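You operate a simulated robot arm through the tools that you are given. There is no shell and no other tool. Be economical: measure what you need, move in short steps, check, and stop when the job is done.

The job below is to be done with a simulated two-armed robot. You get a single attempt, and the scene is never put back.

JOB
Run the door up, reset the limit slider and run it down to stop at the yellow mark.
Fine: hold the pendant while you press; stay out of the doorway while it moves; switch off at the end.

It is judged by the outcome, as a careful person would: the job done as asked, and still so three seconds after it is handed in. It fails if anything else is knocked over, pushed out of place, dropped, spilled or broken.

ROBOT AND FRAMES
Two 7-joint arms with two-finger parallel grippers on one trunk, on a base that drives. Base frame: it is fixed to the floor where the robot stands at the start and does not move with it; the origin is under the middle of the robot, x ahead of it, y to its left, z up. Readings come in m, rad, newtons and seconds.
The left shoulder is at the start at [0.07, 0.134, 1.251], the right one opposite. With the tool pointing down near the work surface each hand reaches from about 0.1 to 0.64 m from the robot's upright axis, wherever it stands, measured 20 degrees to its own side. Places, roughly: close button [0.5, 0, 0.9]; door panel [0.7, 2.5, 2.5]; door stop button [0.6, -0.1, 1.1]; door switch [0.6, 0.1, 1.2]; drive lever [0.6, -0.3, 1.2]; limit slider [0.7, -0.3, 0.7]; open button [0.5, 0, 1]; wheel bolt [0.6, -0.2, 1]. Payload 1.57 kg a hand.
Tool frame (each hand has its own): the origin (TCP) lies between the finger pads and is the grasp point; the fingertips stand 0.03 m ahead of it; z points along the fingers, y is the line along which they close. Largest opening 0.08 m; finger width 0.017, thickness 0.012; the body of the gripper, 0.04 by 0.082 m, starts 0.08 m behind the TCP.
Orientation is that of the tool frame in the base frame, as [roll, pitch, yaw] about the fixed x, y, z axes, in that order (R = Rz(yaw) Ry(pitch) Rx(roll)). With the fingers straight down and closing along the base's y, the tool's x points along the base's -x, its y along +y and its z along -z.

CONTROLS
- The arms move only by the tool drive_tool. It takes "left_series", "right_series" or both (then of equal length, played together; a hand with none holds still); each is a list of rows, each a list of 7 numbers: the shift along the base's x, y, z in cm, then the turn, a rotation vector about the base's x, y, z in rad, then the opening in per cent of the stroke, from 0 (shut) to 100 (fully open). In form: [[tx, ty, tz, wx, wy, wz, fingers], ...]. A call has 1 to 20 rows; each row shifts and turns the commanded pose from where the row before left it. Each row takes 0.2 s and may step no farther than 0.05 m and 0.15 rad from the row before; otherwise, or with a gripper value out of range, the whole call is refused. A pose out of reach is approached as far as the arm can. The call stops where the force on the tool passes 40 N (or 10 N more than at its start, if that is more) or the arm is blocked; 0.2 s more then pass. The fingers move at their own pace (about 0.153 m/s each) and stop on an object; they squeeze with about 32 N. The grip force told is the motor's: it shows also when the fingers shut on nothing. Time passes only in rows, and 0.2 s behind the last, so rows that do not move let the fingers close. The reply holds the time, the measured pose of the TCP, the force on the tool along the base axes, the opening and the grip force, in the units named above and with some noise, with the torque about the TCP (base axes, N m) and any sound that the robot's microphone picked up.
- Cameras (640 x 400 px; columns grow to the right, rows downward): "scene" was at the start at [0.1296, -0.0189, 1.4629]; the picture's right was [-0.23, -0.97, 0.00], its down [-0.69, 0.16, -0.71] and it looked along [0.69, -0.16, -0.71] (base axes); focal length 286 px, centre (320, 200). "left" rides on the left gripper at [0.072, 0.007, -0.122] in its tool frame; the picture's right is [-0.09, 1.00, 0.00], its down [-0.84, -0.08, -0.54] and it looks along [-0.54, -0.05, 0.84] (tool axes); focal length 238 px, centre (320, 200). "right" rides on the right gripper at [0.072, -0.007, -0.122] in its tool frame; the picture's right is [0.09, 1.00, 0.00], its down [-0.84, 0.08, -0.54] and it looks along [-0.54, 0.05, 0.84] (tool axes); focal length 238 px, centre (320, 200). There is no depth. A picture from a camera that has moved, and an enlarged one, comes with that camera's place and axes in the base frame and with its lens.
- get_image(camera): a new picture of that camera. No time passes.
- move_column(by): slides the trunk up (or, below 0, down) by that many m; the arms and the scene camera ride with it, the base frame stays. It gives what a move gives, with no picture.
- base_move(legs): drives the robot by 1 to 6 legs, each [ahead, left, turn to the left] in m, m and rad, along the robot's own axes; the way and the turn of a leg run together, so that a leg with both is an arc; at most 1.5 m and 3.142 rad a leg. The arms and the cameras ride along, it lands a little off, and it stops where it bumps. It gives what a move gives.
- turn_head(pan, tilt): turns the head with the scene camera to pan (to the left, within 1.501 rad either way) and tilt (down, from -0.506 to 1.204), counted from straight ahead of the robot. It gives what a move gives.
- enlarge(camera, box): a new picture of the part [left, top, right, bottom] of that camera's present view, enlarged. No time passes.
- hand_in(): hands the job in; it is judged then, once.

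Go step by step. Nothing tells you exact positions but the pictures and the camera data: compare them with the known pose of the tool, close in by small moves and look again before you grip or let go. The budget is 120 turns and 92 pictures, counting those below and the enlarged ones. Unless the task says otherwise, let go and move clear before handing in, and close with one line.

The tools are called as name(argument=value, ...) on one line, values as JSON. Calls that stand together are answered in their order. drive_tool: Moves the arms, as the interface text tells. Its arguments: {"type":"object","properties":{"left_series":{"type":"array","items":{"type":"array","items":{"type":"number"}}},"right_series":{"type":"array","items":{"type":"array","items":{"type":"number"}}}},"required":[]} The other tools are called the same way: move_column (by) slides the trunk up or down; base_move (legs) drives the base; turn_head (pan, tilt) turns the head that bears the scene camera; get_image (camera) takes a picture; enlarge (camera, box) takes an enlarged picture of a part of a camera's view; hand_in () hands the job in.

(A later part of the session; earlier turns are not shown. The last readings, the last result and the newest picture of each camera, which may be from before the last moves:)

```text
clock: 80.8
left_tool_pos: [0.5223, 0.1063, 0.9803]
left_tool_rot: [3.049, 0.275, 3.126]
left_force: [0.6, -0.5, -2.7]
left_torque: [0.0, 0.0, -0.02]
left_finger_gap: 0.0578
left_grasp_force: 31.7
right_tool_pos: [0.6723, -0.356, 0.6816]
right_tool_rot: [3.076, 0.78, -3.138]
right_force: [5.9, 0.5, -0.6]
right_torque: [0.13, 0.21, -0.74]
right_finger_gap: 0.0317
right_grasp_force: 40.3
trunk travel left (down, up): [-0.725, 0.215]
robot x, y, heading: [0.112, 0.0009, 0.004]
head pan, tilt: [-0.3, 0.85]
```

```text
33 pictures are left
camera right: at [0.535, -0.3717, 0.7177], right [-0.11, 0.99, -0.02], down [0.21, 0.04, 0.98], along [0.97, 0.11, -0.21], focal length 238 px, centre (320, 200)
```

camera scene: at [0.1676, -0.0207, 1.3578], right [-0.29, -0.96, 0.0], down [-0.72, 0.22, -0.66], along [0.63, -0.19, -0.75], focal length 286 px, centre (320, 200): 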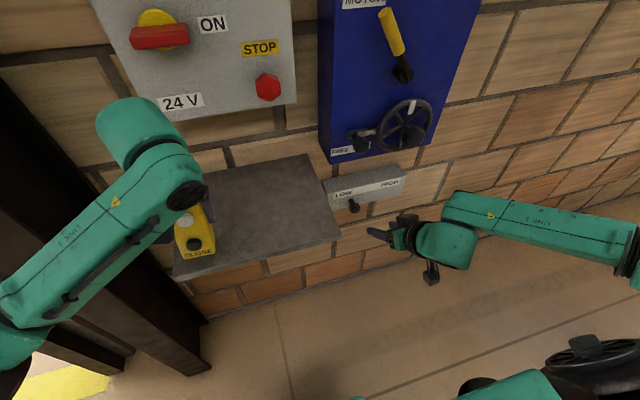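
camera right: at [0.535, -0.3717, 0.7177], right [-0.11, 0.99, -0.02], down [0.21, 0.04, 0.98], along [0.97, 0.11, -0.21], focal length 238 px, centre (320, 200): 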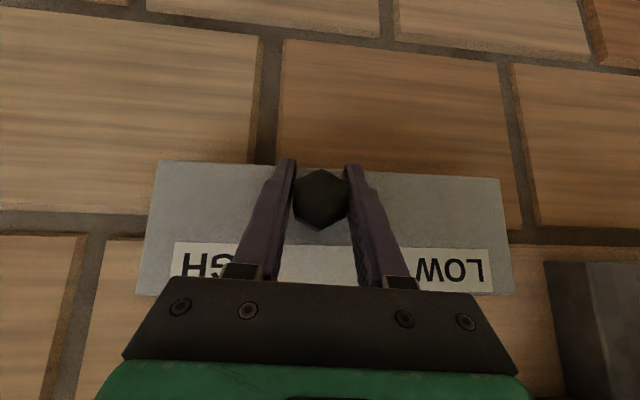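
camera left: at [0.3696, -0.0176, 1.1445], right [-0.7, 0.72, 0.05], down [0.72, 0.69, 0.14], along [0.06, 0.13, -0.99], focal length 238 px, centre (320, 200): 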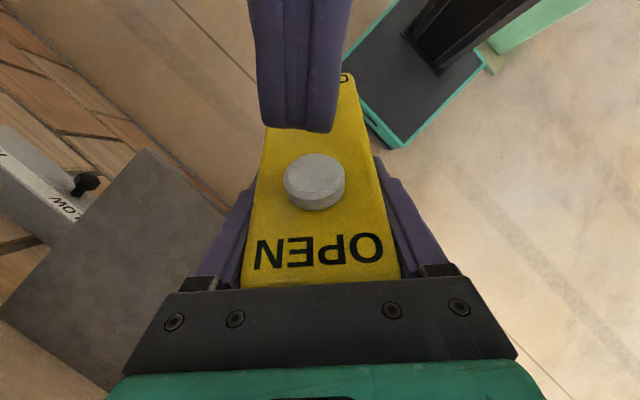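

The slider moved 7 cm and stayed gripped. I'll release it, withdraw, and back the base to the pressing position.

drive_tool(right_series=[[0, 0, 0, 0, 0, 0, 60], [0, 0, 0, 0, 0, 0, 80], [-2, 0, 0.3, 0, 0, 0, 80], [-3, 0, 0.5, 0, 0, 0, 80], [-3, 0, 1, 0, 0, 0, 80], [0, 0, 0, 0, 0, 0, 80]])

base_move(legs=[[-0.26, 0, 0]])

drive_tool(left_series=[[2.5, 0.2, -1, 0, 0, 0, 0], [2.5, 0.2, -1, 0, 0, 0, 0], [2.5, 0.2, -1, 0, 0, 0, 0], [2.5, 0.2, -1, 0, 0, 0, 0], [2.5, 0, -1, 0, 0, 0, 0], [0, 0, 0, 0, 0, 0.13, 0], [0, 0, 0, 0, 0, 0.13, 0], [0, 0, 0, 0, 0, 0.13, 0], [0, 0, 0, 0, 0, 0.13, 0], [0, 0, 0, 0, 0, 0.13, 0], [0, 0, 0, 0, 0, 0.13, 0], [0, 0, 0, 0, 0, 0.13, 0], [0, 0, 0, -0.109, 0.087, 0, 0], [0, 0, 0, -0.109, 0.087, 0, 0], [0, 0, 0, -0.109, 0.087, 0, 0], [0, 0, 0, -0.109, 0.087, 0, 0], [0, 0, 0, -0.109, 0.087, 0, 0], [0, 0, 0, 0, 0, 0, 0]], right_series=[[-1, 1, 3, 0, 0, 0, 0], [-1, 1, 3, 0, 0, 0, 0], [-1, 1, 3, 0, 0, 0, 0], [-1, 1, 3, 0, 0, 0, 0], [-1, 1, 3, 0, 0, 0, 0], [-1, 1, 3, 0, 0, 0, 0], [-1, 1, 3, 0, 0, 0, 0], [0, 2, 3, 0, 0, 0, 0], [0, 2, 3, 0, 0, 0.1, 0], [0, 2, 0, 0, 0, 0.1, 0], [0, 2, 0, 0, 0, 0.1, 0], [0, 2, 0, 0, 0, 0.1, 0], [0, 2, 0, 0, 0, 0.1, 0], [0, 0, 0, 0, 0, 0.1, 0], [0, 0, 0, 0, 0, 0, 0], [0, 0, 0, 0, 0, 0, 0], [0, 0, 0, 0, 0, 0, 0], [0, 0, 0, 0, 0, 0, 0]])

get_image(camera="scene")

```text
clock: 82.2
left_tool_pos: [0.5217, 0.1067, 0.9802]
left_tool_rot: [3.05, 0.273, 3.124]
left_force: [0.2, 1.0, -2.8]
left_torque: [-0.03, 0.0, -0.01]
left_finger_gap: 0.0577
left_grasp_force: 32.1
right_tool_pos: [0.5907, -0.356, 0.7001]
right_tool_rot: [3.078, 0.777, -3.136]
right_force: [-0.7, -0.2, 0.1]
right_torque: [0.0, 0.02, 0.05]
right_finger_gap: 0.0637
right_grasp_force: 0.2
trunk travel left (down, up): [-0.725, 0.215]
robot x, y, heading: [0.1098, 0.004, 0.005]
head pan, tilt: [-0.3, 0.85]
```

```text
clock: 84.0
left_tool_pos: [0.2619, 0.1069, 0.9804]
left_tool_rot: [3.048, 0.275, 3.125]
left_force: [0.2, -0.4, -3.6]
left_torque: [-0.02, 0.0, 0.02]
left_finger_gap: 0.0578
left_grasp_force: 31.8
right_tool_pos: [0.3318, -0.3552, 0.6999]
right_tool_rot: [3.078, 0.78, -3.135]
right_force: [0.8, -0.2, -0.1]
right_torque: [0.02, -0.01, 0.02]
right_finger_gap: 0.0639
right_grasp_force: 0.1
trunk travel left (down, up): [-0.725, 0.215]
robot x, y, heading: [-0.147, 0.0061, 0.003]
head pan, tilt: [-0.3, 0.85]
```

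```text
clock: 87.8
left_tool_pos: [0.3851, 0.1142, 0.9315]
left_tool_rot: [3.05, -0.421, -2.248]
left_force: [-0.5, 0.1, -3.3]
left_torque: [0.04, -0.02, 0.0]
left_finger_gap: 0.0576
left_grasp_force: 32.2
right_tool_pos: [0.2712, -0.1551, 0.9701]
right_tool_rot: [3.14, 0.827, -2.596]
right_force: [0.4, 0.3, 0.1]
right_torque: [0.02, -0.01, 0.02]
right_finger_gap: 0.0
right_grasp_force: 21.4
right hand out of reach, approached as far as the arm can: row 14
trunk travel left (down, up): [-0.725, 0.215]
robot x, y, heading: [-0.1504, 0.0034, 0.002]
head pan, tilt: [-0.3, 0.85]
```

```text
32 pictures are left
camera scene: at [-0.0238, -0.0211, 1.3578], right [-0.29, -0.96, 0.0], down [-0.72, 0.22, -0.66], along [0.63, -0.19, -0.75], focal length 286 px, centre (320, 200)
```

scene: 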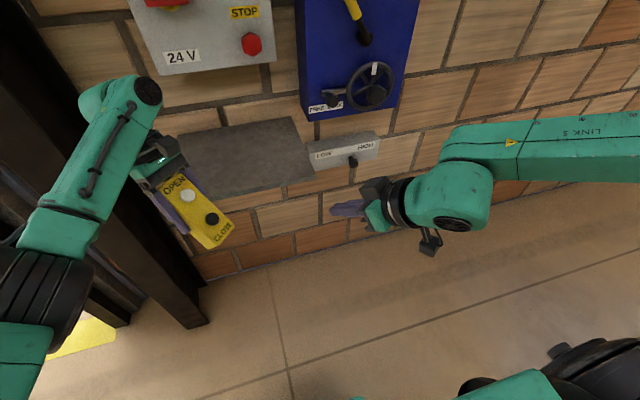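

The same holding pose is back. I'll bring the pendant to centre and the right fingertip ~3 cm off the CLOSE button.

drive_tool(left_series=[[0, -2.5, 0, 0, 0, 0, 0], [0, -2.5, 0, 0, 0, 0, 0], [0, -2.5, 0, 0, 0, 0, 0], [0, -1.5, 0, 0, 0, 0, 0], [0, 0, 0, 0, 0, 0, 0]])

drive_tool(right_series=[[1.3, 2.7, -0.1, 0, 0, 0, 0], [1.3, 2.7, -0.1, 0, 0, 0, 0], [1.3, 2.8, -0.1, 0, 0, 0, 0], [1.2, 2.8, -0.1, 0, 0, 0, 0], [0, 0, 0, 0, 0, 0, 0]])

get_image(camera="left")

get_image(camera="scene")

```text
clock: 89.0
left_tool_pos: [0.3855, 0.0246, 0.9311]
left_tool_rot: [3.052, -0.424, -2.246]
left_force: [0.3, 0.4, -2.6]
left_torque: [0.01, -0.01, -0.02]
left_finger_gap: 0.0579
left_grasp_force: 31.9
right_tool_pos: [0.2706, -0.1535, 0.9702]
right_tool_rot: [3.14, 0.824, -2.594]
right_force: [0.0, -0.1, -0.1]
right_torque: [0.0, -0.01, 0.01]
right_finger_gap: 0.0002
right_grasp_force: 21.1
trunk travel left (down, up): [-0.725, 0.215]
robot x, y, heading: [-0.1506, 0.0052, -0.001]
head pan, tilt: [-0.3, 0.85]
```

```text
clock: 90.2
left_tool_pos: [0.3858, 0.0246, 0.932]
left_tool_rot: [3.05, -0.42, -2.248]
left_force: [0.2, -0.5, -1.6]
left_torque: [0.02, 0.0, 0.03]
left_finger_gap: 0.0577
left_grasp_force: 32.3
right_tool_pos: [0.3124, -0.0551, 0.9665]
right_tool_rot: [3.074, 0.781, -2.536]
right_force: [-0.1, -1.5, 0.5]
right_torque: [0.02, -0.04, -0.03]
right_finger_gap: 0.0
right_grasp_force: 21.3
trunk travel left (down, up): [-0.725, 0.215]
robot x, y, heading: [-0.146, 0.0026, 0.005]
head pan, tilt: [-0.3, 0.85]
```

```text
31 pictures are left
camera left: at [0.379, 0.009, 1.0716], right [-0.7, 0.71, 0.04], down [0.71, 0.69, 0.14], along [0.07, 0.13, -0.99], focal length 238 px, centre (320, 200)
```

left: 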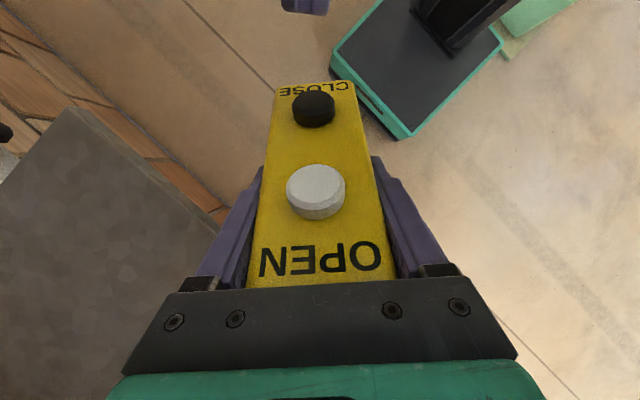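

```text
30 pictures are left
camera scene: at [-0.0239, -0.0214, 1.3578], right [-0.29, -0.96, 0.0], down [-0.72, 0.22, -0.66], along [0.63, -0.19, -0.75], focal length 286 px, centre (320, 200)
```

scene: 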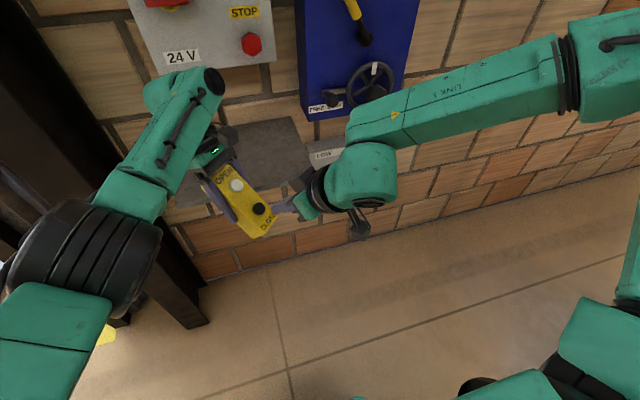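

Tip and button positions agree with the cameras. I'll aim the head at the door first, then press CLOSE.

turn_head(pan=0.7, tilt=-0.4)

drive_tool(right_series=[[0.8, 0.4, 0.8, 0, 0, 0, 0], [0.46, 0.64, -0.77, 0, 0, 0, 0], [0.46, 0.64, -0.77, 0, 0, 0, 0], [0.46, 0.64, -0.77, 0, 0, 0, 0], [0.17, 0.23, -0.28, 0, 0, 0, 0], [0.125, 0.175, -0.21, 0, 0, 0, 0], [0, 0, 0, 0, 0, 0, 0]])

```text
clock: 91.7
left_tool_pos: [0.3858, 0.0256, 0.9303]
left_tool_rot: [3.051, -0.423, -2.246]
left_force: [-0.4, 0.2, -3.9]
left_torque: [0.0, -0.02, -0.01]
left_finger_gap: 0.0578
left_grasp_force: 32.2
right_tool_pos: [0.3125, -0.0557, 0.9653]
right_tool_rot: [3.078, 0.78, -2.537]
right_force: [0.0, -0.1, 0.0]
right_torque: [-0.02, 0.01, 0.0]
right_finger_gap: 0.0
right_grasp_force: 21.6
trunk travel left (down, up): [-0.725, 0.215]
robot x, y, heading: [-0.1482, 0.0025, 0.002]
head pan, tilt: [0.7, -0.4]
```

```text
clock: 93.3
left_tool_pos: [0.3864, 0.0243, 0.9302]
left_tool_rot: [3.051, -0.419, -2.246]
left_force: [0.6, 2.0, -5.8]
left_torque: [0.12, -0.16, -0.04]
left_finger_gap: 0.058
left_grasp_force: 31.8
right_tool_pos: [0.3364, -0.0283, 0.9467]
right_tool_rot: [3.074, 0.78, -2.538]
right_force: [0.7, -1.9, 2.9]
right_torque: [0.03, 0.0, -0.02]
right_finger_gap: 0.0001
right_grasp_force: 21.2
trunk travel left (down, up): [-0.725, 0.215]
robot x, y, heading: [-0.147, 0.0036, 0.003]
head pan, tilt: [0.7, -0.4]
heard: click
```

Click heard. Slightly more press, then check the door.

drive_tool(right_series=[[0.04, 0.06, -0.07, 0, 0, 0, 0], [0.02, 0.03, -0.035, 0, 0, 0, 0], [0, 0, 0, 0, 0, 0, 0], [0, 0, 0, 0, 0, 0, 0]])

get_image(camera="scene")

```text
clock: 94.3
left_tool_pos: [0.3859, 0.025, 0.9303]
left_tool_rot: [3.053, -0.422, -2.248]
left_force: [0.5, 1.3, -5.7]
left_torque: [0.12, -0.14, -0.04]
left_finger_gap: 0.0578
left_grasp_force: 32.3
right_tool_pos: [0.3376, -0.0271, 0.9456]
right_tool_rot: [3.078, 0.781, -2.538]
right_force: [-1.4, -1.5, 2.5]
right_torque: [0.01, 0.03, 0.01]
right_finger_gap: 0.0003
right_grasp_force: 21.2
trunk travel left (down, up): [-0.725, 0.215]
robot x, y, heading: [-0.1544, 0.0008, 0.002]
head pan, tilt: [0.7, -0.4]
```

```text
29 pictures are left
camera scene: at [-0.0421, 0.0493, 1.4669], right [0.65, -0.76, 0.0], down [0.3, 0.25, -0.92], along [0.7, 0.6, 0.39], focal length 286 px, centre (320, 200)
```

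scene: 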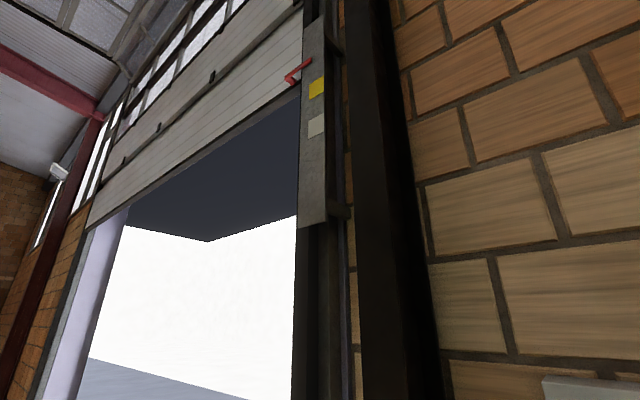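

It's coming down. I'll hold and watch.

drive_tool(right_series=[[0, 0, 0, 0, 0, 0, 0], [0, 0, 0, 0, 0, 0, 0], [0, 0, 0, 0, 0, 0, 0], [0, 0, 0, 0, 0, 0, 0], [0, 0, 0, 0, 0, 0, 0], [0, 0, 0, 0, 0, 0, 0], [0, 0, 0, 0, 0, 0, 0]])

enlarge(camera="scene", box=[240, 20, 400, 150])

```text
clock: 95.9
left_tool_pos: [0.3864, 0.0248, 0.9305]
left_tool_rot: [3.051, -0.421, -2.245]
left_force: [1.6, 2.4, -6.0]
left_torque: [0.1, -0.16, -0.05]
left_finger_gap: 0.0575
left_grasp_force: 32.2
right_tool_pos: [0.3368, -0.0277, 0.9448]
right_tool_rot: [3.076, 0.78, -2.538]
right_force: [-1.7, -2.5, 2.0]
right_torque: [0.01, 0.03, 0.0]
right_finger_gap: 0.0
right_grasp_force: 21.5
trunk travel left (down, up): [-0.725, 0.215]
robot x, y, heading: [-0.1486, 0.0014, 0.006]
head pan, tilt: [0.7, -0.4]
```

```text
3.08 times, centred on (320, 85) of scene
camera zoom: at [-0.0421, 0.0493, 1.4669], right [0.65, -0.76, 0.0], down [0.3, 0.25, -0.92], along [0.7, 0.6, 0.39], focal length 881 px, centre (320, 554)
```

zoom: 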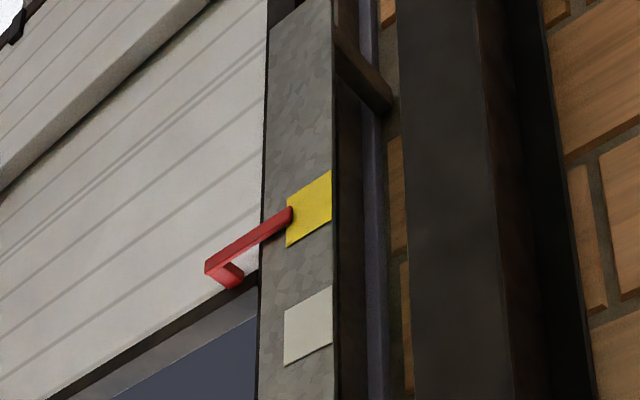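

The pointer is at the mark; I'll hold briefly to see whether the limit has stopped it here.

drive_tool(right_series=[[0, 0, 0, 0, 0, 0, 0], [0, 0, 0, 0, 0, 0, 0], [0, 0, 0, 0, 0, 0, 0]])

enlarge(camera="scene", box=[240, 20, 400, 150])

```text
clock: 96.7
left_tool_pos: [0.3869, 0.0251, 0.931]
left_tool_rot: [3.051, -0.42, -2.246]
left_force: [1.7, 2.5, -5.6]
left_torque: [0.1, -0.16, -0.05]
left_finger_gap: 0.058
left_grasp_force: 31.7
right_tool_pos: [0.3371, -0.028, 0.9455]
right_tool_rot: [3.078, 0.779, -2.538]
right_force: [-0.4, -2.5, 3.3]
right_torque: [0.0, 0.01, 0.05]
right_finger_gap: 0.0001
right_grasp_force: 21.3
trunk travel left (down, up): [-0.725, 0.215]
robot x, y, heading: [-0.1492, -0.0035, 0.002]
head pan, tilt: [0.7, -0.4]
```

```text
3.08 times, centred on (320, 85) of scene
camera zoom: at [-0.0421, 0.0493, 1.4669], right [0.65, -0.76, 0.0], down [0.3, 0.25, -0.92], along [0.7, 0.6, 0.39], focal length 881 px, centre (320, 554)
```

zoom: 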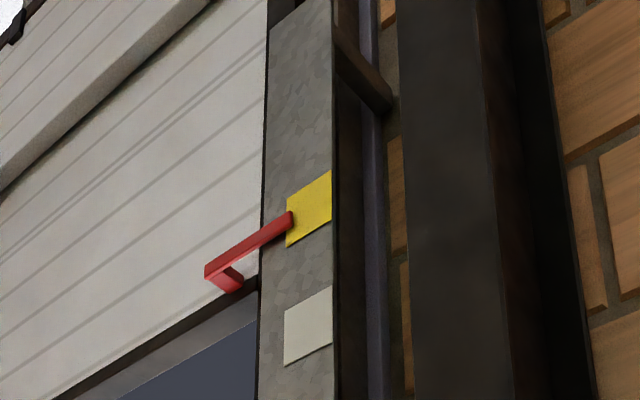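

drive_tool(right_series=[[0, 0, 0, 0, 0, 0, 0], [0, 0, 0, 0, 0, 0, 0], [0, 0, 0, 0, 0, 0, 0], [0, 0, 0, 0, 0, 0, 0], [0, 0, 0, 0, 0, 0, 0], [0, 0, 0, 0, 0, 0, 0]])

enlarge(camera="scene", box=[240, 20, 400, 150])

```text
clock: 98.1
left_tool_pos: [0.3853, 0.0262, 0.9305]
left_tool_rot: [3.05, -0.422, -2.247]
left_force: [1.6, 2.5, -5.5]
left_torque: [0.11, -0.16, -0.02]
left_finger_gap: 0.0576
left_grasp_force: 31.9
right_tool_pos: [0.3384, -0.0282, 0.9446]
right_tool_rot: [3.078, 0.779, -2.538]
right_force: [-0.9, -2.1, 2.7]
right_torque: [0.04, 0.02, 0.06]
right_finger_gap: 0.0
right_grasp_force: 20.9
trunk travel left (down, up): [-0.725, 0.215]
robot x, y, heading: [-0.151, 0.007, -0.0]
head pan, tilt: [0.7, -0.4]
```

```text
3.08 times, centred on (320, 85) of scene
camera zoom: at [-0.0421, 0.0493, 1.4669], right [0.65, -0.76, 0.0], down [0.3, 0.25, -0.92], along [0.7, 0.6, 0.39], focal length 881 px, centre (320, 554)
```

zoom: 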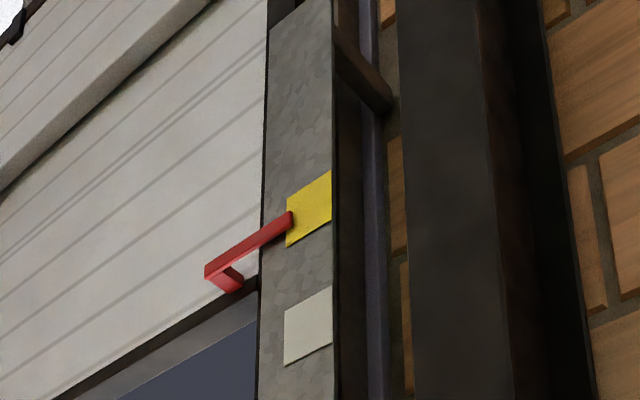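

The limit has stopped the door with the pointer near the yellow mark. I'll release, then view from higher and farther back to judge its true height with less parallax.

drive_tool(right_series=[[-0.42, -0.58, 0.7, 0, 0, 0, 0], [-0.84, -1.16, 1.4, 0, 0, 0, 0], [-1.2, -1.8, 1, 0, 0, 0, 0], [-1.2, -2.7, 0.5, 0, 0, 0, 0], [-1, -2.7, 0.5, 0, 0, 0, 0], [0, 0, 0, 0, 0, 0, 0]])

move_column(by=0.21)

turn_head(pan=0.7, tilt=-0.45)

enlarge(camera="scene", box=[240, 60, 400, 190])

base_move(legs=[[-0.18, 0, 0]])

enlarge(camera="scene", box=[240, 60, 400, 210])

```text
clock: 99.5
left_tool_pos: [0.3868, 0.0269, 0.931]
left_tool_rot: [3.051, -0.421, -2.247]
left_force: [0.2, 0.0, -2.8]
left_torque: [0.03, -0.04, 0.0]
left_finger_gap: 0.0577
left_grasp_force: 32.4
right_tool_pos: [0.2919, -0.1156, 0.985]
right_tool_rot: [3.078, 0.778, -2.537]
right_force: [0.1, 0.6, -0.4]
right_torque: [0.01, -0.01, -0.03]
right_finger_gap: 0.0001
right_grasp_force: 21.6
trunk travel left (down, up): [-0.725, 0.215]
robot x, y, heading: [-0.1503, 0.0025, 0.007]
head pan, tilt: [0.7, -0.4]
```

```text
clock: 101.7
left_tool_pos: [0.3869, 0.0247, 1.142]
left_tool_rot: [3.052, -0.422, -2.247]
left_force: [0.3, -0.2, -2.5]
left_torque: [0.0, 0.0, 0.01]
left_finger_gap: 0.058
left_grasp_force: 31.9
right_tool_pos: [0.2921, -0.1165, 1.1963]
right_tool_rot: [3.077, 0.779, -2.538]
right_force: [-0.5, -0.1, -0.1]
right_torque: [0.0, 0.0, 0.01]
right_finger_gap: 0.0002
right_grasp_force: 21.2
trunk travel left (down, up): [-0.935, 0.005]
robot x, y, heading: [-0.1496, 0.0017, -0.004]
head pan, tilt: [0.7, -0.4]
```

```text
clock: 102.3
left_tool_pos: [0.3869, 0.0244, 1.1408]
left_tool_rot: [3.051, -0.42, -2.246]
left_force: [-0.2, 0.4, -2.8]
left_torque: [-0.01, -0.02, 0.04]
left_finger_gap: 0.0577
left_grasp_force: 32.2
right_tool_pos: [0.2919, -0.1166, 1.1952]
right_tool_rot: [3.078, 0.779, -2.539]
right_force: [0.4, -1.0, -1.0]
right_torque: [0.02, 0.02, 0.02]
right_finger_gap: 0.0
right_grasp_force: 21.7
trunk travel left (down, up): [-0.935, 0.005]
robot x, y, heading: [-0.1499, -0.0014, 0.004]
head pan, tilt: [0.7, -0.45]
```

```text
3.08 times, centred on (320, 125) of scene
camera zoom: at [-0.0444, 0.0473, 1.6805], right [0.65, -0.76, 0.0], down [0.33, 0.28, -0.9], along [0.69, 0.58, 0.43], focal length 881 px, centre (320, 431)
```

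zoom: 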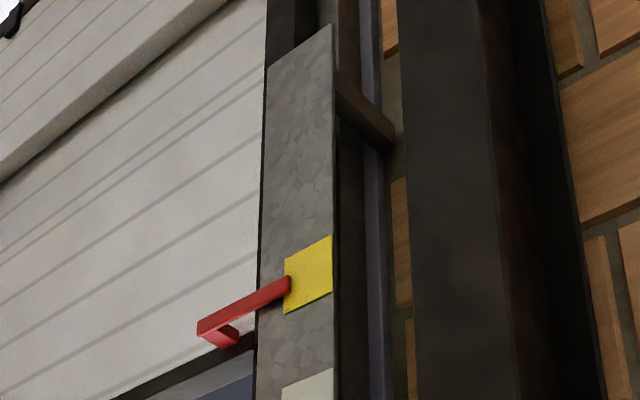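

```text
clock: 103.8
left_tool_pos: [0.2109, 0.026, 1.1398]
left_tool_rot: [3.047, -0.425, -2.243]
left_force: [0.6, 0.4, -3.7]
left_torque: [0.0, 0.0, -0.06]
left_finger_gap: 0.0577
left_grasp_force: 32.5
right_tool_pos: [0.1175, -0.1172, 1.1932]
right_tool_rot: [3.074, 0.778, -2.537]
right_force: [0.6, -0.6, -0.6]
right_torque: [0.0, -0.02, 0.0]
right_finger_gap: 0.0
right_grasp_force: 21.2
trunk travel left (down, up): [-0.935, 0.005]
robot x, y, heading: [-0.3246, 0.0006, 0.004]
head pan, tilt: [0.7, -0.45]
```

```text
2.67 times, centred on (320, 135) of scene
camera zoom: at [-0.2169, 0.0468, 1.6801], right [0.65, -0.76, 0.0], down [0.33, 0.28, -0.9], along [0.69, 0.58, 0.43], focal length 763 px, centre (320, 373)
```

zoom: 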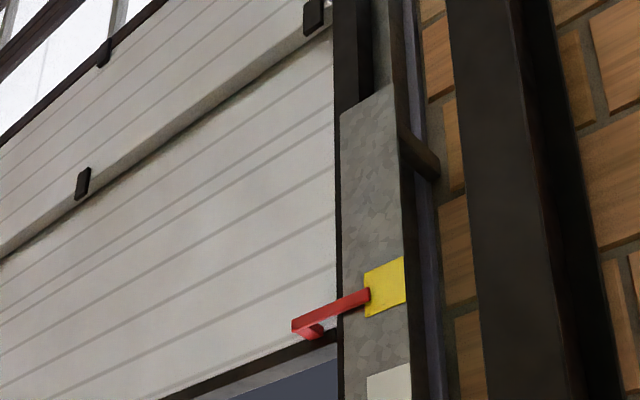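

From three views the pointer lies within about a centimetre of the yellow mark's centre, and the limit holds it there. Next: untip and unyaw the pendant, move the right hand aside, then return the pendant to the shelf.

drive_tool(left_series=[[0, 2, 0, 0, 0, 0, 0], [0, 2.5, 0, 0, 0, 0, 0], [0, 2.5, 0, 0, 0, 0, 0], [0, 2, 0, 0, 0, 0, 0], [0, 0, 0, 0.109, -0.087, 0, 0], [0, 0, 0, 0.109, -0.087, 0, 0], [0, 0, 0, 0.109, -0.087, 0, 0], [0, 0, 0, 0.109, -0.087, 0, 0], [0, 0, 0, 0.109, -0.087, 0, 0], [0, 0, 0, 0, 0, -0.13, 0], [0, 0, 0, 0, 0, -0.13, 0], [0, 0, 0, 0, 0, -0.13, 0], [0, 0, 0, 0, 0, -0.13, 0], [0, 0, 0, 0, 0, -0.13, 0], [0, 0, 0, 0, 0, -0.13, 0], [0, 0, 0, 0, 0, -0.13, 0], [0, 0, 0, -0.088, -0.073, -0.009, 0], [0, 0, 0, 0, 0, 0, 0]], right_series=[[0, -2, 0, 0, 0, 0, 0], [1, -3, 0, 0, 0, -0.1, 0], [1, -3, 0, 0, 0, -0.1, 0], [0, -3, 0, 0, 0, -0.1, 0], [0, -3, 0, 0, 0, -0.1, 0], [0, -2, 0, 0, 0, -0.1, 0], [0, -2, 0, 0, 0, -0.1, 0], [0, 0, 0, 0, 0, 0, 0], [0, 0, 0, 0, 0, 0, 0], [0, 0, 0, 0, 0, 0, 0], [0, 0, 0, 0, 0, 0, 0], [0, 0, 0, 0, 0, 0, 0], [0, 0, 0, 0, 0, 0, 0], [0, 0, 0, 0, 0, 0, 0], [0, 0, 0, 0, 0, 0, 0], [0, 0, 0, 0, 0, 0, 0], [0, 0, 0, 0, 0, 0, 0], [0, 0, 0, 0, 0, 0, 0]])

move_column(by=-0.11)

turn_head(pan=0.0, tilt=0.85)

```text
clock: 107.7
left_tool_pos: [0.2075, 0.115, 1.1411]
left_tool_rot: [-3.139, 0.35, -3.136]
left_force: [-0.8, -0.1, -3.3]
left_torque: [0.01, 0.01, -0.02]
left_finger_gap: 0.0579
left_grasp_force: 32.3
right_tool_pos: [0.1336, -0.285, 1.1947]
right_tool_rot: [3.077, 0.78, -3.134]
right_force: [-0.6, 1.5, 1.8]
right_torque: [-0.02, -0.01, 0.03]
right_finger_gap: 0.0003
right_grasp_force: 21.5
right hand out of reach, approached as far as the arm can: row 1
trunk travel left (down, up): [-0.935, 0.005]
robot x, y, heading: [-0.3299, 0.0023, -0.001]
head pan, tilt: [0.7, -0.45]
```

```text
clock: 109.1
left_tool_pos: [0.2082, 0.1153, 1.0302]
left_tool_rot: [-3.141, 0.348, -3.133]
left_force: [-0.8, -1.4, -2.0]
left_torque: [-0.03, -0.03, -0.01]
left_finger_gap: 0.0577
left_grasp_force: 32.0
right_tool_pos: [0.1345, -0.2867, 1.0857]
right_tool_rot: [3.079, 0.78, -3.135]
right_force: [0.0, 0.2, -0.2]
right_torque: [0.0, -0.01, 0.06]
right_finger_gap: 0.0
right_grasp_force: 20.9
trunk travel left (down, up): [-0.825, 0.115]
robot x, y, heading: [-0.33, 0.0022, 0.004]
head pan, tilt: [0.7, -0.45]
```

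```text
clock: 110.5
left_tool_pos: [0.2073, 0.1159, 1.0307]
left_tool_rot: [-3.139, 0.348, -3.134]
left_force: [0.8, 0.3, -3.2]
left_torque: [0.0, -0.02, 0.02]
left_finger_gap: 0.0576
left_grasp_force: 32.4
right_tool_pos: [0.135, -0.2872, 1.0847]
right_tool_rot: [3.077, 0.78, -3.134]
right_force: [0.1, 1.1, -0.3]
right_torque: [0.0, 0.03, -0.02]
right_finger_gap: 0.0
right_grasp_force: 21.2
trunk travel left (down, up): [-0.825, 0.115]
robot x, y, heading: [-0.3288, -0.0011, 0.003]
head pan, tilt: [0.0, 0.85]
```

base_move(legs=[[0.329, 0, 0]])

get_image(camera="left")

get_image(camera="scene")

```text
clock: 112.7
left_tool_pos: [0.5355, 0.1154, 1.0319]
left_tool_rot: [-3.14, 0.35, -3.136]
left_force: [0.3, 0.2, -2.7]
left_torque: [0.01, 0.0, -0.06]
left_finger_gap: 0.0578
left_grasp_force: 31.9
right_tool_pos: [0.4609, -0.2848, 1.0848]
right_tool_rot: [3.077, 0.783, -3.135]
right_force: [-0.4, 0.3, -0.4]
right_torque: [0.0, -0.01, 0.01]
right_finger_gap: 0.0002
right_grasp_force: 21.8
trunk travel left (down, up): [-0.825, 0.115]
robot x, y, heading: [0.0045, 0.0043, 0.003]
head pan, tilt: [0.0, 0.85]
```

```text
23 pictures are left
camera left: at [0.4258, 0.1222, 1.1213], right [0.08, 1.0, 0.03], down [0.6, -0.07, 0.8], along [0.8, -0.05, -0.6], focal length 238 px, centre (320, 200)
```

left: 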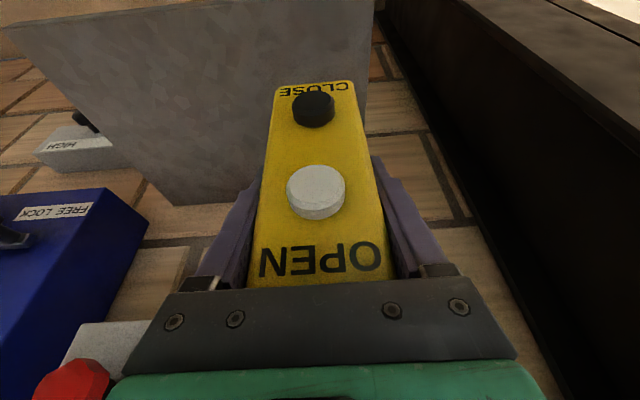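

```text
22 pictures are left
camera scene: at [0.129, 0.0033, 1.4579], right [0.0, -1.0, 0.0], down [-0.75, 0.0, -0.66], along [0.66, 0.0, -0.75], focal length 286 px, centre (320, 200)
```

scene: 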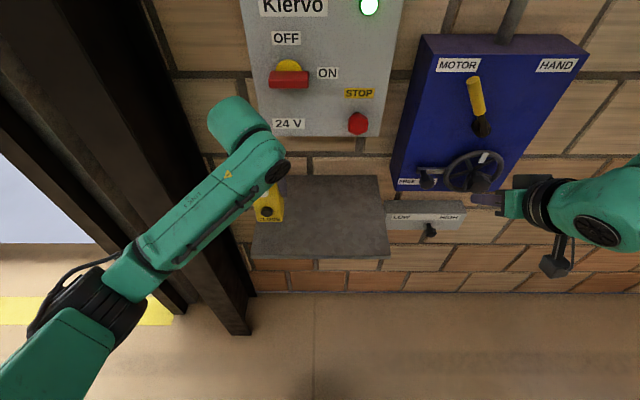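

Right hand backs away from the wheel; the left hand carries the pendant over its old spot (it slid ~6 mm back in the grip, so I compensate), stopping ~1 cm above.

drive_tool(left_series=[[0, -3, 0, 0, 0, 0, 0], [0, -3, 0, 0, 0, 0, 0], [0, -3, 0, 0, 0, 0, 0], [0, -2.2, 0, 0, 0, 0, 0], [1.5, 0, -2, 0, 0, 0, 0], [1.5, 0, -2, 0, 0, 0, 0], [0, 0, -2, 0, 0, 0, 0], [0, 0, -1.8, 0, 0, 0, 0], [0, 0, 0, 0, 0, 0, 0]], right_series=[[-3, 0, 0, 0, 0, 0, 0], [-3, 0, 0, 0, 0, 0, 0], [-2, 0, 0, 0, 0, 0, 0], [0, 0, 0, 0, 0, 0, 0], [0, 0, 0, 0, 0, 0, 0], [0, 0, 0, 0, 0, 0, 0], [0, 0, 0, 0, 0, 0, 0], [0, 0, 0, 0, 0, 0, 0], [0, 0, 0, 0, 0, 0, 0]])

get_image(camera="left")

```text
clock: 114.7
left_tool_pos: [0.5671, 0.0041, 0.9519]
left_tool_rot: [-3.141, 0.35, -3.134]
left_force: [-0.6, 0.4, -3.2]
left_torque: [0.02, -0.01, 0.01]
left_finger_gap: 0.0578
left_grasp_force: 32.5
right_tool_pos: [0.3823, -0.2856, 1.0863]
right_tool_rot: [3.077, 0.779, -3.134]
right_force: [1.2, 0.8, 1.1]
right_torque: [0.0, -0.02, 0.01]
right_finger_gap: 0.0
right_grasp_force: 21.1
trunk travel left (down, up): [-0.825, 0.115]
robot x, y, heading: [-0.0008, 0.002, -0.001]
head pan, tilt: [0.0, 0.85]
```

```text
21 pictures are left
camera left: at [0.458, 0.0102, 1.0416], right [0.08, 1.0, 0.03], down [0.6, -0.07, 0.8], along [0.79, -0.05, -0.61], focal length 238 px, centre (320, 200)
```

left: 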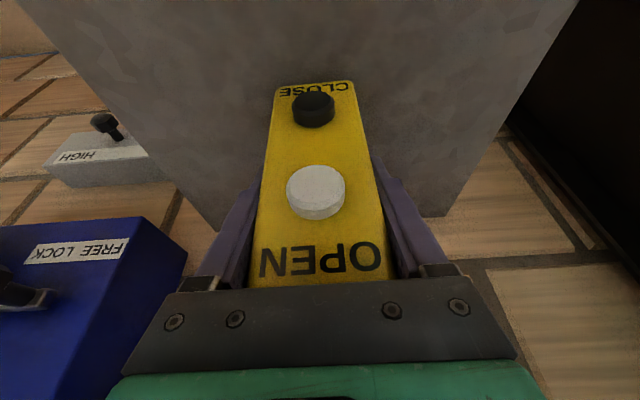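

Now I lower in 2 mm steps until the shelf takes the weight.

drive_tool(left_series=[[0, 0, -0.3, 0, 0, 0, 0], [0, 0, -0.2, 0, 0, 0, 0], [0, 0, -0.2, 0, 0, 0, 0], [0, 0, -0.1, 0, 0, 0, 0], [0, 0, 0, 0, 0, 0, 0]])

```text
clock: 115.9
left_tool_pos: [0.5666, 0.0035, 0.9447]
left_tool_rot: [-3.14, 0.349, -3.134]
left_force: [-0.3, 0.2, -2.9]
left_torque: [0.01, 0.0, -0.02]
left_finger_gap: 0.0578
left_grasp_force: 31.6
right_tool_pos: [0.3832, -0.2841, 1.086]
right_tool_rot: [3.076, 0.779, -3.134]
right_force: [0.1, 0.0, -0.4]
right_torque: [0.01, 0.01, 0.01]
right_finger_gap: 0.0
right_grasp_force: 21.2
trunk travel left (down, up): [-0.825, 0.115]
robot x, y, heading: [0.0003, 0.0067, -0.002]
head pan, tilt: [0.0, 0.85]
```

drive_tool(left_series=[[0, 0, -0.2, 0, 0, 0, 0], [0, 0, -0.2, 0, 0, 0, 0], [0, 0, 0, 0, 0, 0, 0]])

```text
clock: 116.7
left_tool_pos: [0.5676, 0.005, 0.9427]
left_tool_rot: [-3.139, 0.354, -3.137]
left_force: [3.1, 0.8, 10.6]
left_torque: [0.49, -0.58, -0.05]
left_finger_gap: 0.0577
left_grasp_force: 32.0
right_tool_pos: [0.3803, -0.2851, 1.0872]
right_tool_rot: [3.077, 0.783, -3.134]
right_force: [-0.7, 0.6, 0.0]
right_torque: [0.03, 0.01, 0.05]
right_finger_gap: 0.0
right_grasp_force: 21.4
trunk travel left (down, up): [-0.825, 0.115]
robot x, y, heading: [0.0006, 0.002, 0.004]
head pan, tilt: [0.0, 0.85]
```

The shelf is touched at the rear-left corner, so the pendant is slightly tilted in the grip. I'll level it a touch before letting go.

drive_tool(left_series=[[0, 0, 0, 0.02, -0.03, 0, 0], [0, 0, 0, 0, 0, 0, 0]])

enlarge(camera="left", box=[200, 40, 440, 300])

```text
clock: 117.3
left_tool_pos: [0.5639, 0.0027, 0.9446]
left_tool_rot: [3.124, 0.388, 3.139]
left_force: [-1.9, -1.9, 17.6]
left_torque: [-0.8, 0.53, 0.03]
left_finger_gap: 0.058
left_grasp_force: 31.8
right_tool_pos: [0.379, -0.2848, 1.0872]
right_tool_rot: [3.077, 0.785, -3.136]
right_force: [0.1, 0.0, 0.2]
right_torque: [0.02, 0.01, -0.06]
right_finger_gap: 0.0
right_grasp_force: 21.1
trunk travel left (down, up): [-0.825, 0.115]
robot x, y, heading: [0.0006, 0.0012, 0.009]
head pan, tilt: [0.0, 0.85]
```

```text
1.54 times, centred on (320, 170) of left
camera zoom: at [0.4514, 0.0074, 1.03], right [0.08, 1.0, 0.05], down [0.57, -0.09, 0.82], along [0.82, -0.04, -0.58], focal length 367 px, centre (320, 246)
```

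zoom: 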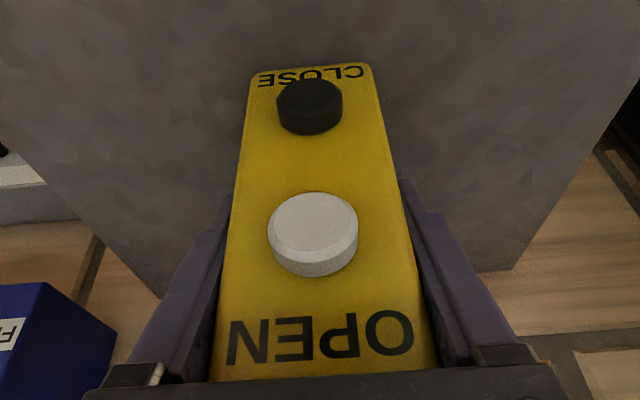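

Slightly too much; take back half, then open the fingers.

drive_tool(left_series=[[0, 0, 0.05, -0.011, 0.014, 0, 0], [0, 0, 0, 0, 0, 0, 0]])

drive_tool(left_series=[[0, 0, 0, 0, 0, 0, 78], [0, 0, 0, 0, 0, 0, 90], [0, 0, 0, 0, 0, 0, 100], [0, 0, 0, 0, 0, 0, 100]])

get_image(camera="left")

```text
clock: 117.9
left_tool_pos: [0.5663, 0.0038, 0.9427]
left_tool_rot: [3.136, 0.369, -3.137]
left_force: [3.8, -1.5, 17.4]
left_torque: [-0.75, 0.16, 0.16]
left_finger_gap: 0.058
left_grasp_force: 31.5
right_tool_pos: [0.3805, -0.2852, 1.0869]
right_tool_rot: [3.077, 0.782, -3.137]
right_force: [-0.2, -0.2, -0.3]
right_torque: [-0.02, 0.01, 0.02]
right_finger_gap: 0.0001
right_grasp_force: 21.4
trunk travel left (down, up): [-0.825, 0.115]
robot x, y, heading: [0.0007, 0.0046, 0.003]
head pan, tilt: [0.0, 0.85]
```

```text
clock: 118.9
left_tool_pos: [0.5654, 0.0045, 0.9416]
left_tool_rot: [3.133, 0.364, -3.139]
left_force: [-0.9, -0.1, 0.4]
left_torque: [0.02, 0.01, -0.03]
left_finger_gap: 0.08
left_grasp_force: 0.0
right_tool_pos: [0.382, -0.284, 1.0855]
right_tool_rot: [3.075, 0.78, -3.135]
right_force: [0.5, -0.7, 0.5]
right_torque: [0.01, -0.06, 0.03]
right_finger_gap: 0.0
right_grasp_force: 21.1
trunk travel left (down, up): [-0.825, 0.115]
robot x, y, heading: [0.0023, 0.0042, 0.004]
head pan, tilt: [0.0, 0.85]
```

```text
19 pictures are left
camera left: at [0.4555, 0.0094, 1.0295], right [0.08, 1.0, 0.04], down [0.59, -0.08, 0.8], along [0.8, -0.04, -0.59], focal length 238 px, centre (320, 200)
```

left: 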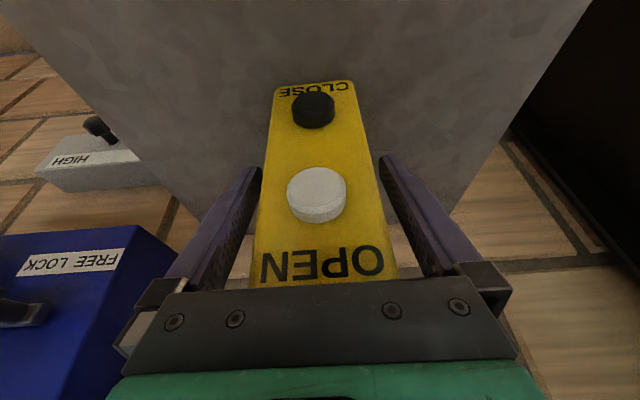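

The pendant stands free on the shelf. I'll withdraw the left hand straight back, then raise and tilt it to 45° toward the switch.

drive_tool(left_series=[[-2, 0, 0, 0, 0, 0, 100], [-3, 0, 0, 0, 0, 0, 100], [-3, 0, 0, 0, 0, 0, 100], [-3, 0, 0, 0, 0, 0, 100], [-2, 1, 2, 0, 0, 0, 50], [0, 2, 4, 0, -0.1, 0, 0], [0, 2, 4, 0, -0.1, 0, 0], [0, 2, 4, 0, -0.1, 0, 0], [0, 2, 4, 0, -0.1, 0, 0], [0, 2, 4, 0, 0, 0, 0], [0, 2, 4, 0, 0, 0, 0], [0, 1, 4, 0, 0, 0, 0], [0, 0, 0, 0, 0, 0, 0]])

get_image(camera="left")

get_image(camera="scene")

```text
clock: 121.2
left_tool_pos: [0.4463, 0.1692, 1.1424]
left_tool_rot: [2.837, 0.747, 3.019]
left_force: [-0.4, 0.0, 0.3]
left_torque: [0.01, 0.03, -0.03]
left_finger_gap: 0.0002
left_grasp_force: 20.9
left hand out of reach, approached as far as the arm can: row 10, 11
right_tool_pos: [0.3824, -0.2843, 1.0851]
right_tool_rot: [3.08, 0.777, -3.134]
right_force: [0.7, -0.4, 0.5]
right_torque: [0.0, -0.03, -0.03]
right_finger_gap: 0.0
right_grasp_force: 21.8
trunk travel left (down, up): [-0.825, 0.115]
robot x, y, heading: [0.0033, 0.0014, 0.008]
head pan, tilt: [0.0, 0.85]
stopped in row 11 (left hand): the arm was blocked; the commanded pose is now the measured one
```

```text
18 pictures are left
camera left: at [0.3096, 0.1551, 1.1793], right [-0.02, 0.96, 0.28], down [0.25, -0.27, 0.93], along [0.97, 0.09, -0.23], focal length 238 px, centre (320, 200)
```

left: 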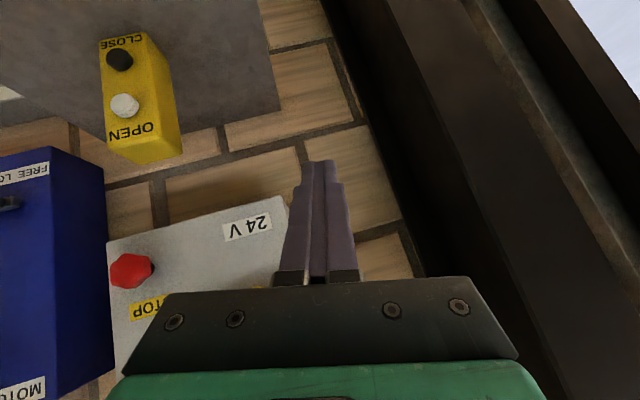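

```text
17 pictures are left
camera scene: at [0.1317, 0.0044, 1.4576], right [0.0, -1.0, 0.0], down [-0.75, 0.0, -0.66], along [0.66, 0.0, -0.75], focal length 286 px, centre (320, 200)
```

scene: 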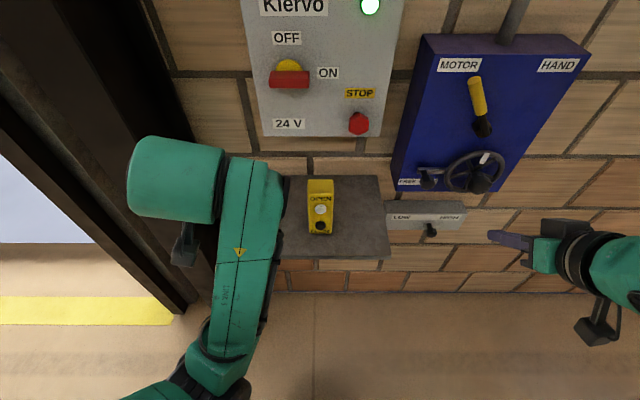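

The pendant stands properly. The left arm is too folded, so I'll back up and raise the trunk, then bring the left hand up before the switch.

base_move(legs=[[-0.14, 0, 0]])

move_column(by=0.11)

drive_tool(left_series=[[3, 0, 0.5, 0, 0, 0, 0], [3, 0, 0.5, -0.12, 0, 0, 0], [3, 0, 0.5, -0.12, 0, 0, 0], [3, -0.5, 0.5, 0, 0, 0, 0], [2, -1, 1, 0, 0, 0, 0], [0, -1, 1, 0, 0, 0, 0], [0, 0, 0, 0, 0, 0, 0]])

get_image(camera="left")

```text
clock: 122.5
left_tool_pos: [0.3089, 0.1678, 1.1402]
left_tool_rot: [2.834, 0.748, 3.015]
left_force: [-0.8, -1.4, 0.0]
left_torque: [-0.02, 0.02, -0.02]
left_finger_gap: 0.0001
left_grasp_force: 21.2
right_tool_pos: [0.2456, -0.2851, 1.0849]
right_tool_rot: [3.079, 0.78, -3.135]
right_force: [0.4, -0.3, 0.1]
right_torque: [0.01, 0.0, 0.0]
right_finger_gap: 0.0
right_grasp_force: 21.1
trunk travel left (down, up): [-0.825, 0.115]
robot x, y, heading: [-0.1378, 0.0015, 0.001]
head pan, tilt: [0.0, 0.85]
```

```text
clock: 123.9
left_tool_pos: [0.3059, 0.1669, 1.2516]
left_tool_rot: [2.835, 0.749, 3.016]
left_force: [-0.3, 0.2, -0.1]
left_torque: [-0.01, -0.04, 0.02]
left_finger_gap: 0.0
left_grasp_force: 21.2
right_tool_pos: [0.2434, -0.2856, 1.1952]
right_tool_rot: [3.076, 0.781, -3.135]
right_force: [0.2, 0.0, 0.0]
right_torque: [0.02, 0.01, 0.0]
right_finger_gap: 0.0
right_grasp_force: 20.7
trunk travel left (down, up): [-0.935, 0.005]
robot x, y, heading: [-0.1346, 0.0055, 0.007]
head pan, tilt: [0.0, 0.85]
```

```text
clock: 125.5
left_tool_pos: [0.4454, 0.1423, 1.2915]
left_tool_rot: [-3.119, 0.751, -3.042]
left_force: [0.3, 0.4, -0.4]
left_torque: [0.0, 0.01, 0.0]
left_finger_gap: 0.0001
left_grasp_force: 21.2
right_tool_pos: [0.2428, -0.2854, 1.1958]
right_tool_rot: [3.077, 0.779, -3.136]
right_force: [0.5, -0.2, 0.3]
right_torque: [0.02, -0.03, 0.03]
right_finger_gap: 0.0
right_grasp_force: 21.7
trunk travel left (down, up): [-0.935, 0.005]
robot x, y, heading: [-0.1353, 0.0019, -0.002]
head pan, tilt: [0.0, 0.85]
```

```text
16 pictures are left
camera left: at [0.3099, 0.1373, 1.3319], right [-0.02, 1.0, 0.05], down [0.25, -0.04, 0.97], along [0.97, 0.03, -0.24], focal length 238 px, centre (320, 200)
```

left: 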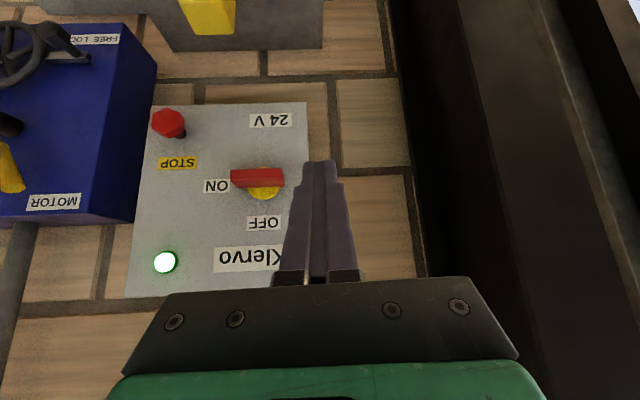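

The switch bar is centred at about [0.615, 0.06, 1.222], ~7 cm long. Turning it to OFF means the left end goes down; I'll place the closed fingertip just above the left end.

drive_tool(left_series=[[3, -2, 0, 0, 0, 0, 0], [3, -2, 0, 0, 0, 0, 0], [3, -1.7, 0, 0, 0, 0, 0], [3, 0, 0, 0, 0, 0, 0], [3, 0, -0.8, 0, 0, 0, 0], [0, 0, 0, 0, 0, 0, 0]])

get_image(camera="left")

turn_head(pan=0.0, tilt=0.45)

get_image(camera="scene")

```text
clock: 126.9
left_tool_pos: [0.5961, 0.0854, 1.2838]
left_tool_rot: [-3.12, 0.753, -3.039]
left_force: [-0.6, 0.5, -0.3]
left_torque: [0.01, 0.0, 0.0]
left_finger_gap: 0.0
left_grasp_force: 21.1
right_tool_pos: [0.242, -0.2859, 1.1962]
right_tool_rot: [3.077, 0.783, -3.137]
right_force: [0.5, -0.4, 0.5]
right_torque: [0.0, -0.02, -0.03]
right_finger_gap: 0.0002
right_grasp_force: 20.9
trunk travel left (down, up): [-0.935, 0.005]
robot x, y, heading: [-0.139, 0.0019, 0.006]
head pan, tilt: [0.0, 0.85]
```

```text
15 pictures are left
camera left: at [0.4599, 0.0806, 1.3235], right [-0.02, 1.0, 0.05], down [0.24, -0.04, 0.97], along [0.97, 0.03, -0.24], focal length 238 px, centre (320, 200)
```

left: 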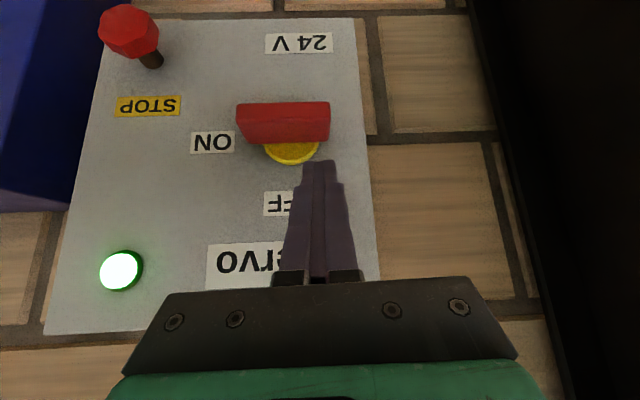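

```text
clock: 127.8
left_tool_pos: [0.5976, 0.0849, 1.2829]
left_tool_rot: [-3.12, 0.752, -3.041]
left_force: [-0.2, 1.1, 0.3]
left_torque: [0.02, -0.02, 0.01]
left_finger_gap: 0.0002
left_grasp_force: 21.5
right_tool_pos: [0.243, -0.2854, 1.1963]
right_tool_rot: [3.078, 0.78, -3.134]
right_force: [0.4, -0.1, -0.3]
right_torque: [0.0, -0.04, -0.03]
right_finger_gap: 0.0
right_grasp_force: 21.5
trunk travel left (down, up): [-0.935, 0.005]
robot x, y, heading: [-0.1373, 0.0004, 0.003]
head pan, tilt: [0.0, 0.45]
```

```text
14 pictures are left
camera scene: at [0.0056, 0.0027, 1.6022], right [0.0, -1.0, 0.0], down [-0.44, 0.0, -0.9], along [0.9, 0.0, -0.44], focal length 286 px, centre (320, 200)
```

scene: 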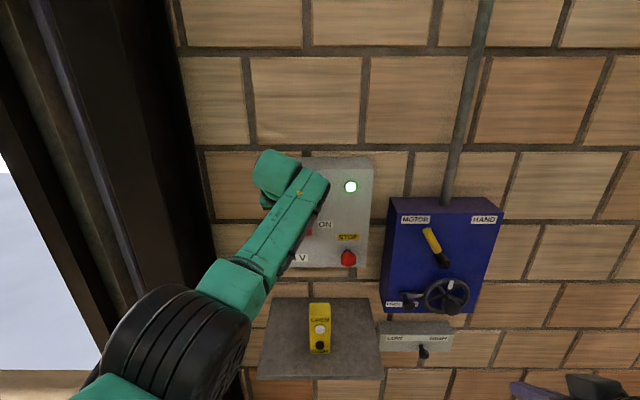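

The fingertip sits just above the bar's left end. I'll sweep it down around the pivot in small steps.

drive_tool(left_series=[[0, 0, -1.0, 0, 0, 0, 0], [0, 0, -0.8, 0, 0, 0, 0], [0, 0.3, -0.8, 0, 0, 0, 0], [0, 0.4, -0.8, 0, 0, 0, 0], [0, 0.1, -0.9, 0, 0, 0, 0], [0, -0.1, -0.9, 0, 0, 0, 0], [0, -0.4, -0.8, 0, 0, 0, 0], [0, -0.4, -0.6, 0, 0, 0, 0], [0, 0, 0, 0, 0, 0, 0]])

get_image(camera="left")

```text
clock: 129.8
left_tool_pos: [0.5927, 0.0872, 1.2174]
left_tool_rot: [-3.117, 0.751, -3.04]
left_force: [-7.2, 4.9, 0.9]
left_torque: [0.08, 0.15, 0.02]
left_finger_gap: 0.0
left_grasp_force: 21.1
right_tool_pos: [0.2408, -0.2842, 1.1986]
right_tool_rot: [3.079, 0.781, -3.134]
right_force: [0.1, 0.1, 0.4]
right_torque: [0.02, 0.01, 0.01]
right_finger_gap: 0.0001
right_grasp_force: 21.9
trunk travel left (down, up): [-0.935, 0.005]
robot x, y, heading: [-0.1349, 0.0037, 0.007]
head pan, tilt: [0.0, 0.45]
```

```text
13 pictures are left
camera left: at [0.4569, 0.0816, 1.258], right [-0.02, 1.0, 0.05], down [0.25, -0.04, 0.97], along [0.97, 0.03, -0.25], focal length 238 px, centre (320, 200)
```

left: 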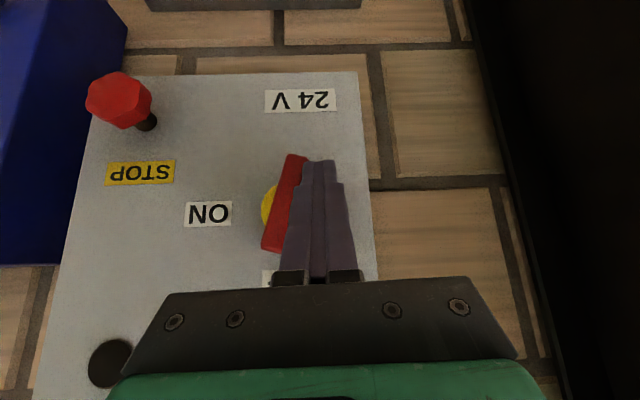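

The light has gone out and the bar is nearly vertical. I'll nudge it right the last few degrees.

drive_tool(left_series=[[-0.1, -0.3, -0.2, 0, 0, 0, 0], [0, -0.3, 0, 0, 0, 0, 0], [0, -0.3, 0, 0, 0, 0, 0], [0, 0, 0, 0, 0, 0, 0]])

get_image(camera="left")

```text
clock: 130.8
left_tool_pos: [0.5924, 0.0814, 1.2146]
left_tool_rot: [-3.116, 0.748, -3.036]
left_force: [-8.5, 12.6, -6.8]
left_torque: [0.35, 0.37, 0.24]
left_finger_gap: 0.0
left_grasp_force: 21.3
right_tool_pos: [0.2413, -0.2808, 1.1969]
right_tool_rot: [3.083, 0.784, -3.133]
right_force: [-0.2, 0.6, 0.2]
right_torque: [-0.02, -0.01, -0.01]
right_finger_gap: 0.0001
right_grasp_force: 21.5
trunk travel left (down, up): [-0.935, 0.005]
robot x, y, heading: [-0.1369, 0.0055, 0.002]
head pan, tilt: [0.0, 0.45]
```

```text
12 pictures are left
camera left: at [0.4574, 0.076, 1.2552], right [-0.02, 1.0, 0.04], down [0.25, -0.04, 0.97], along [0.97, 0.03, -0.25], focal length 238 px, centre (320, 200)
```

left: 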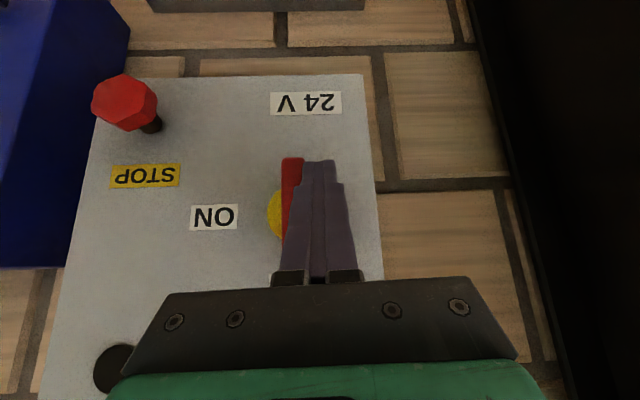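

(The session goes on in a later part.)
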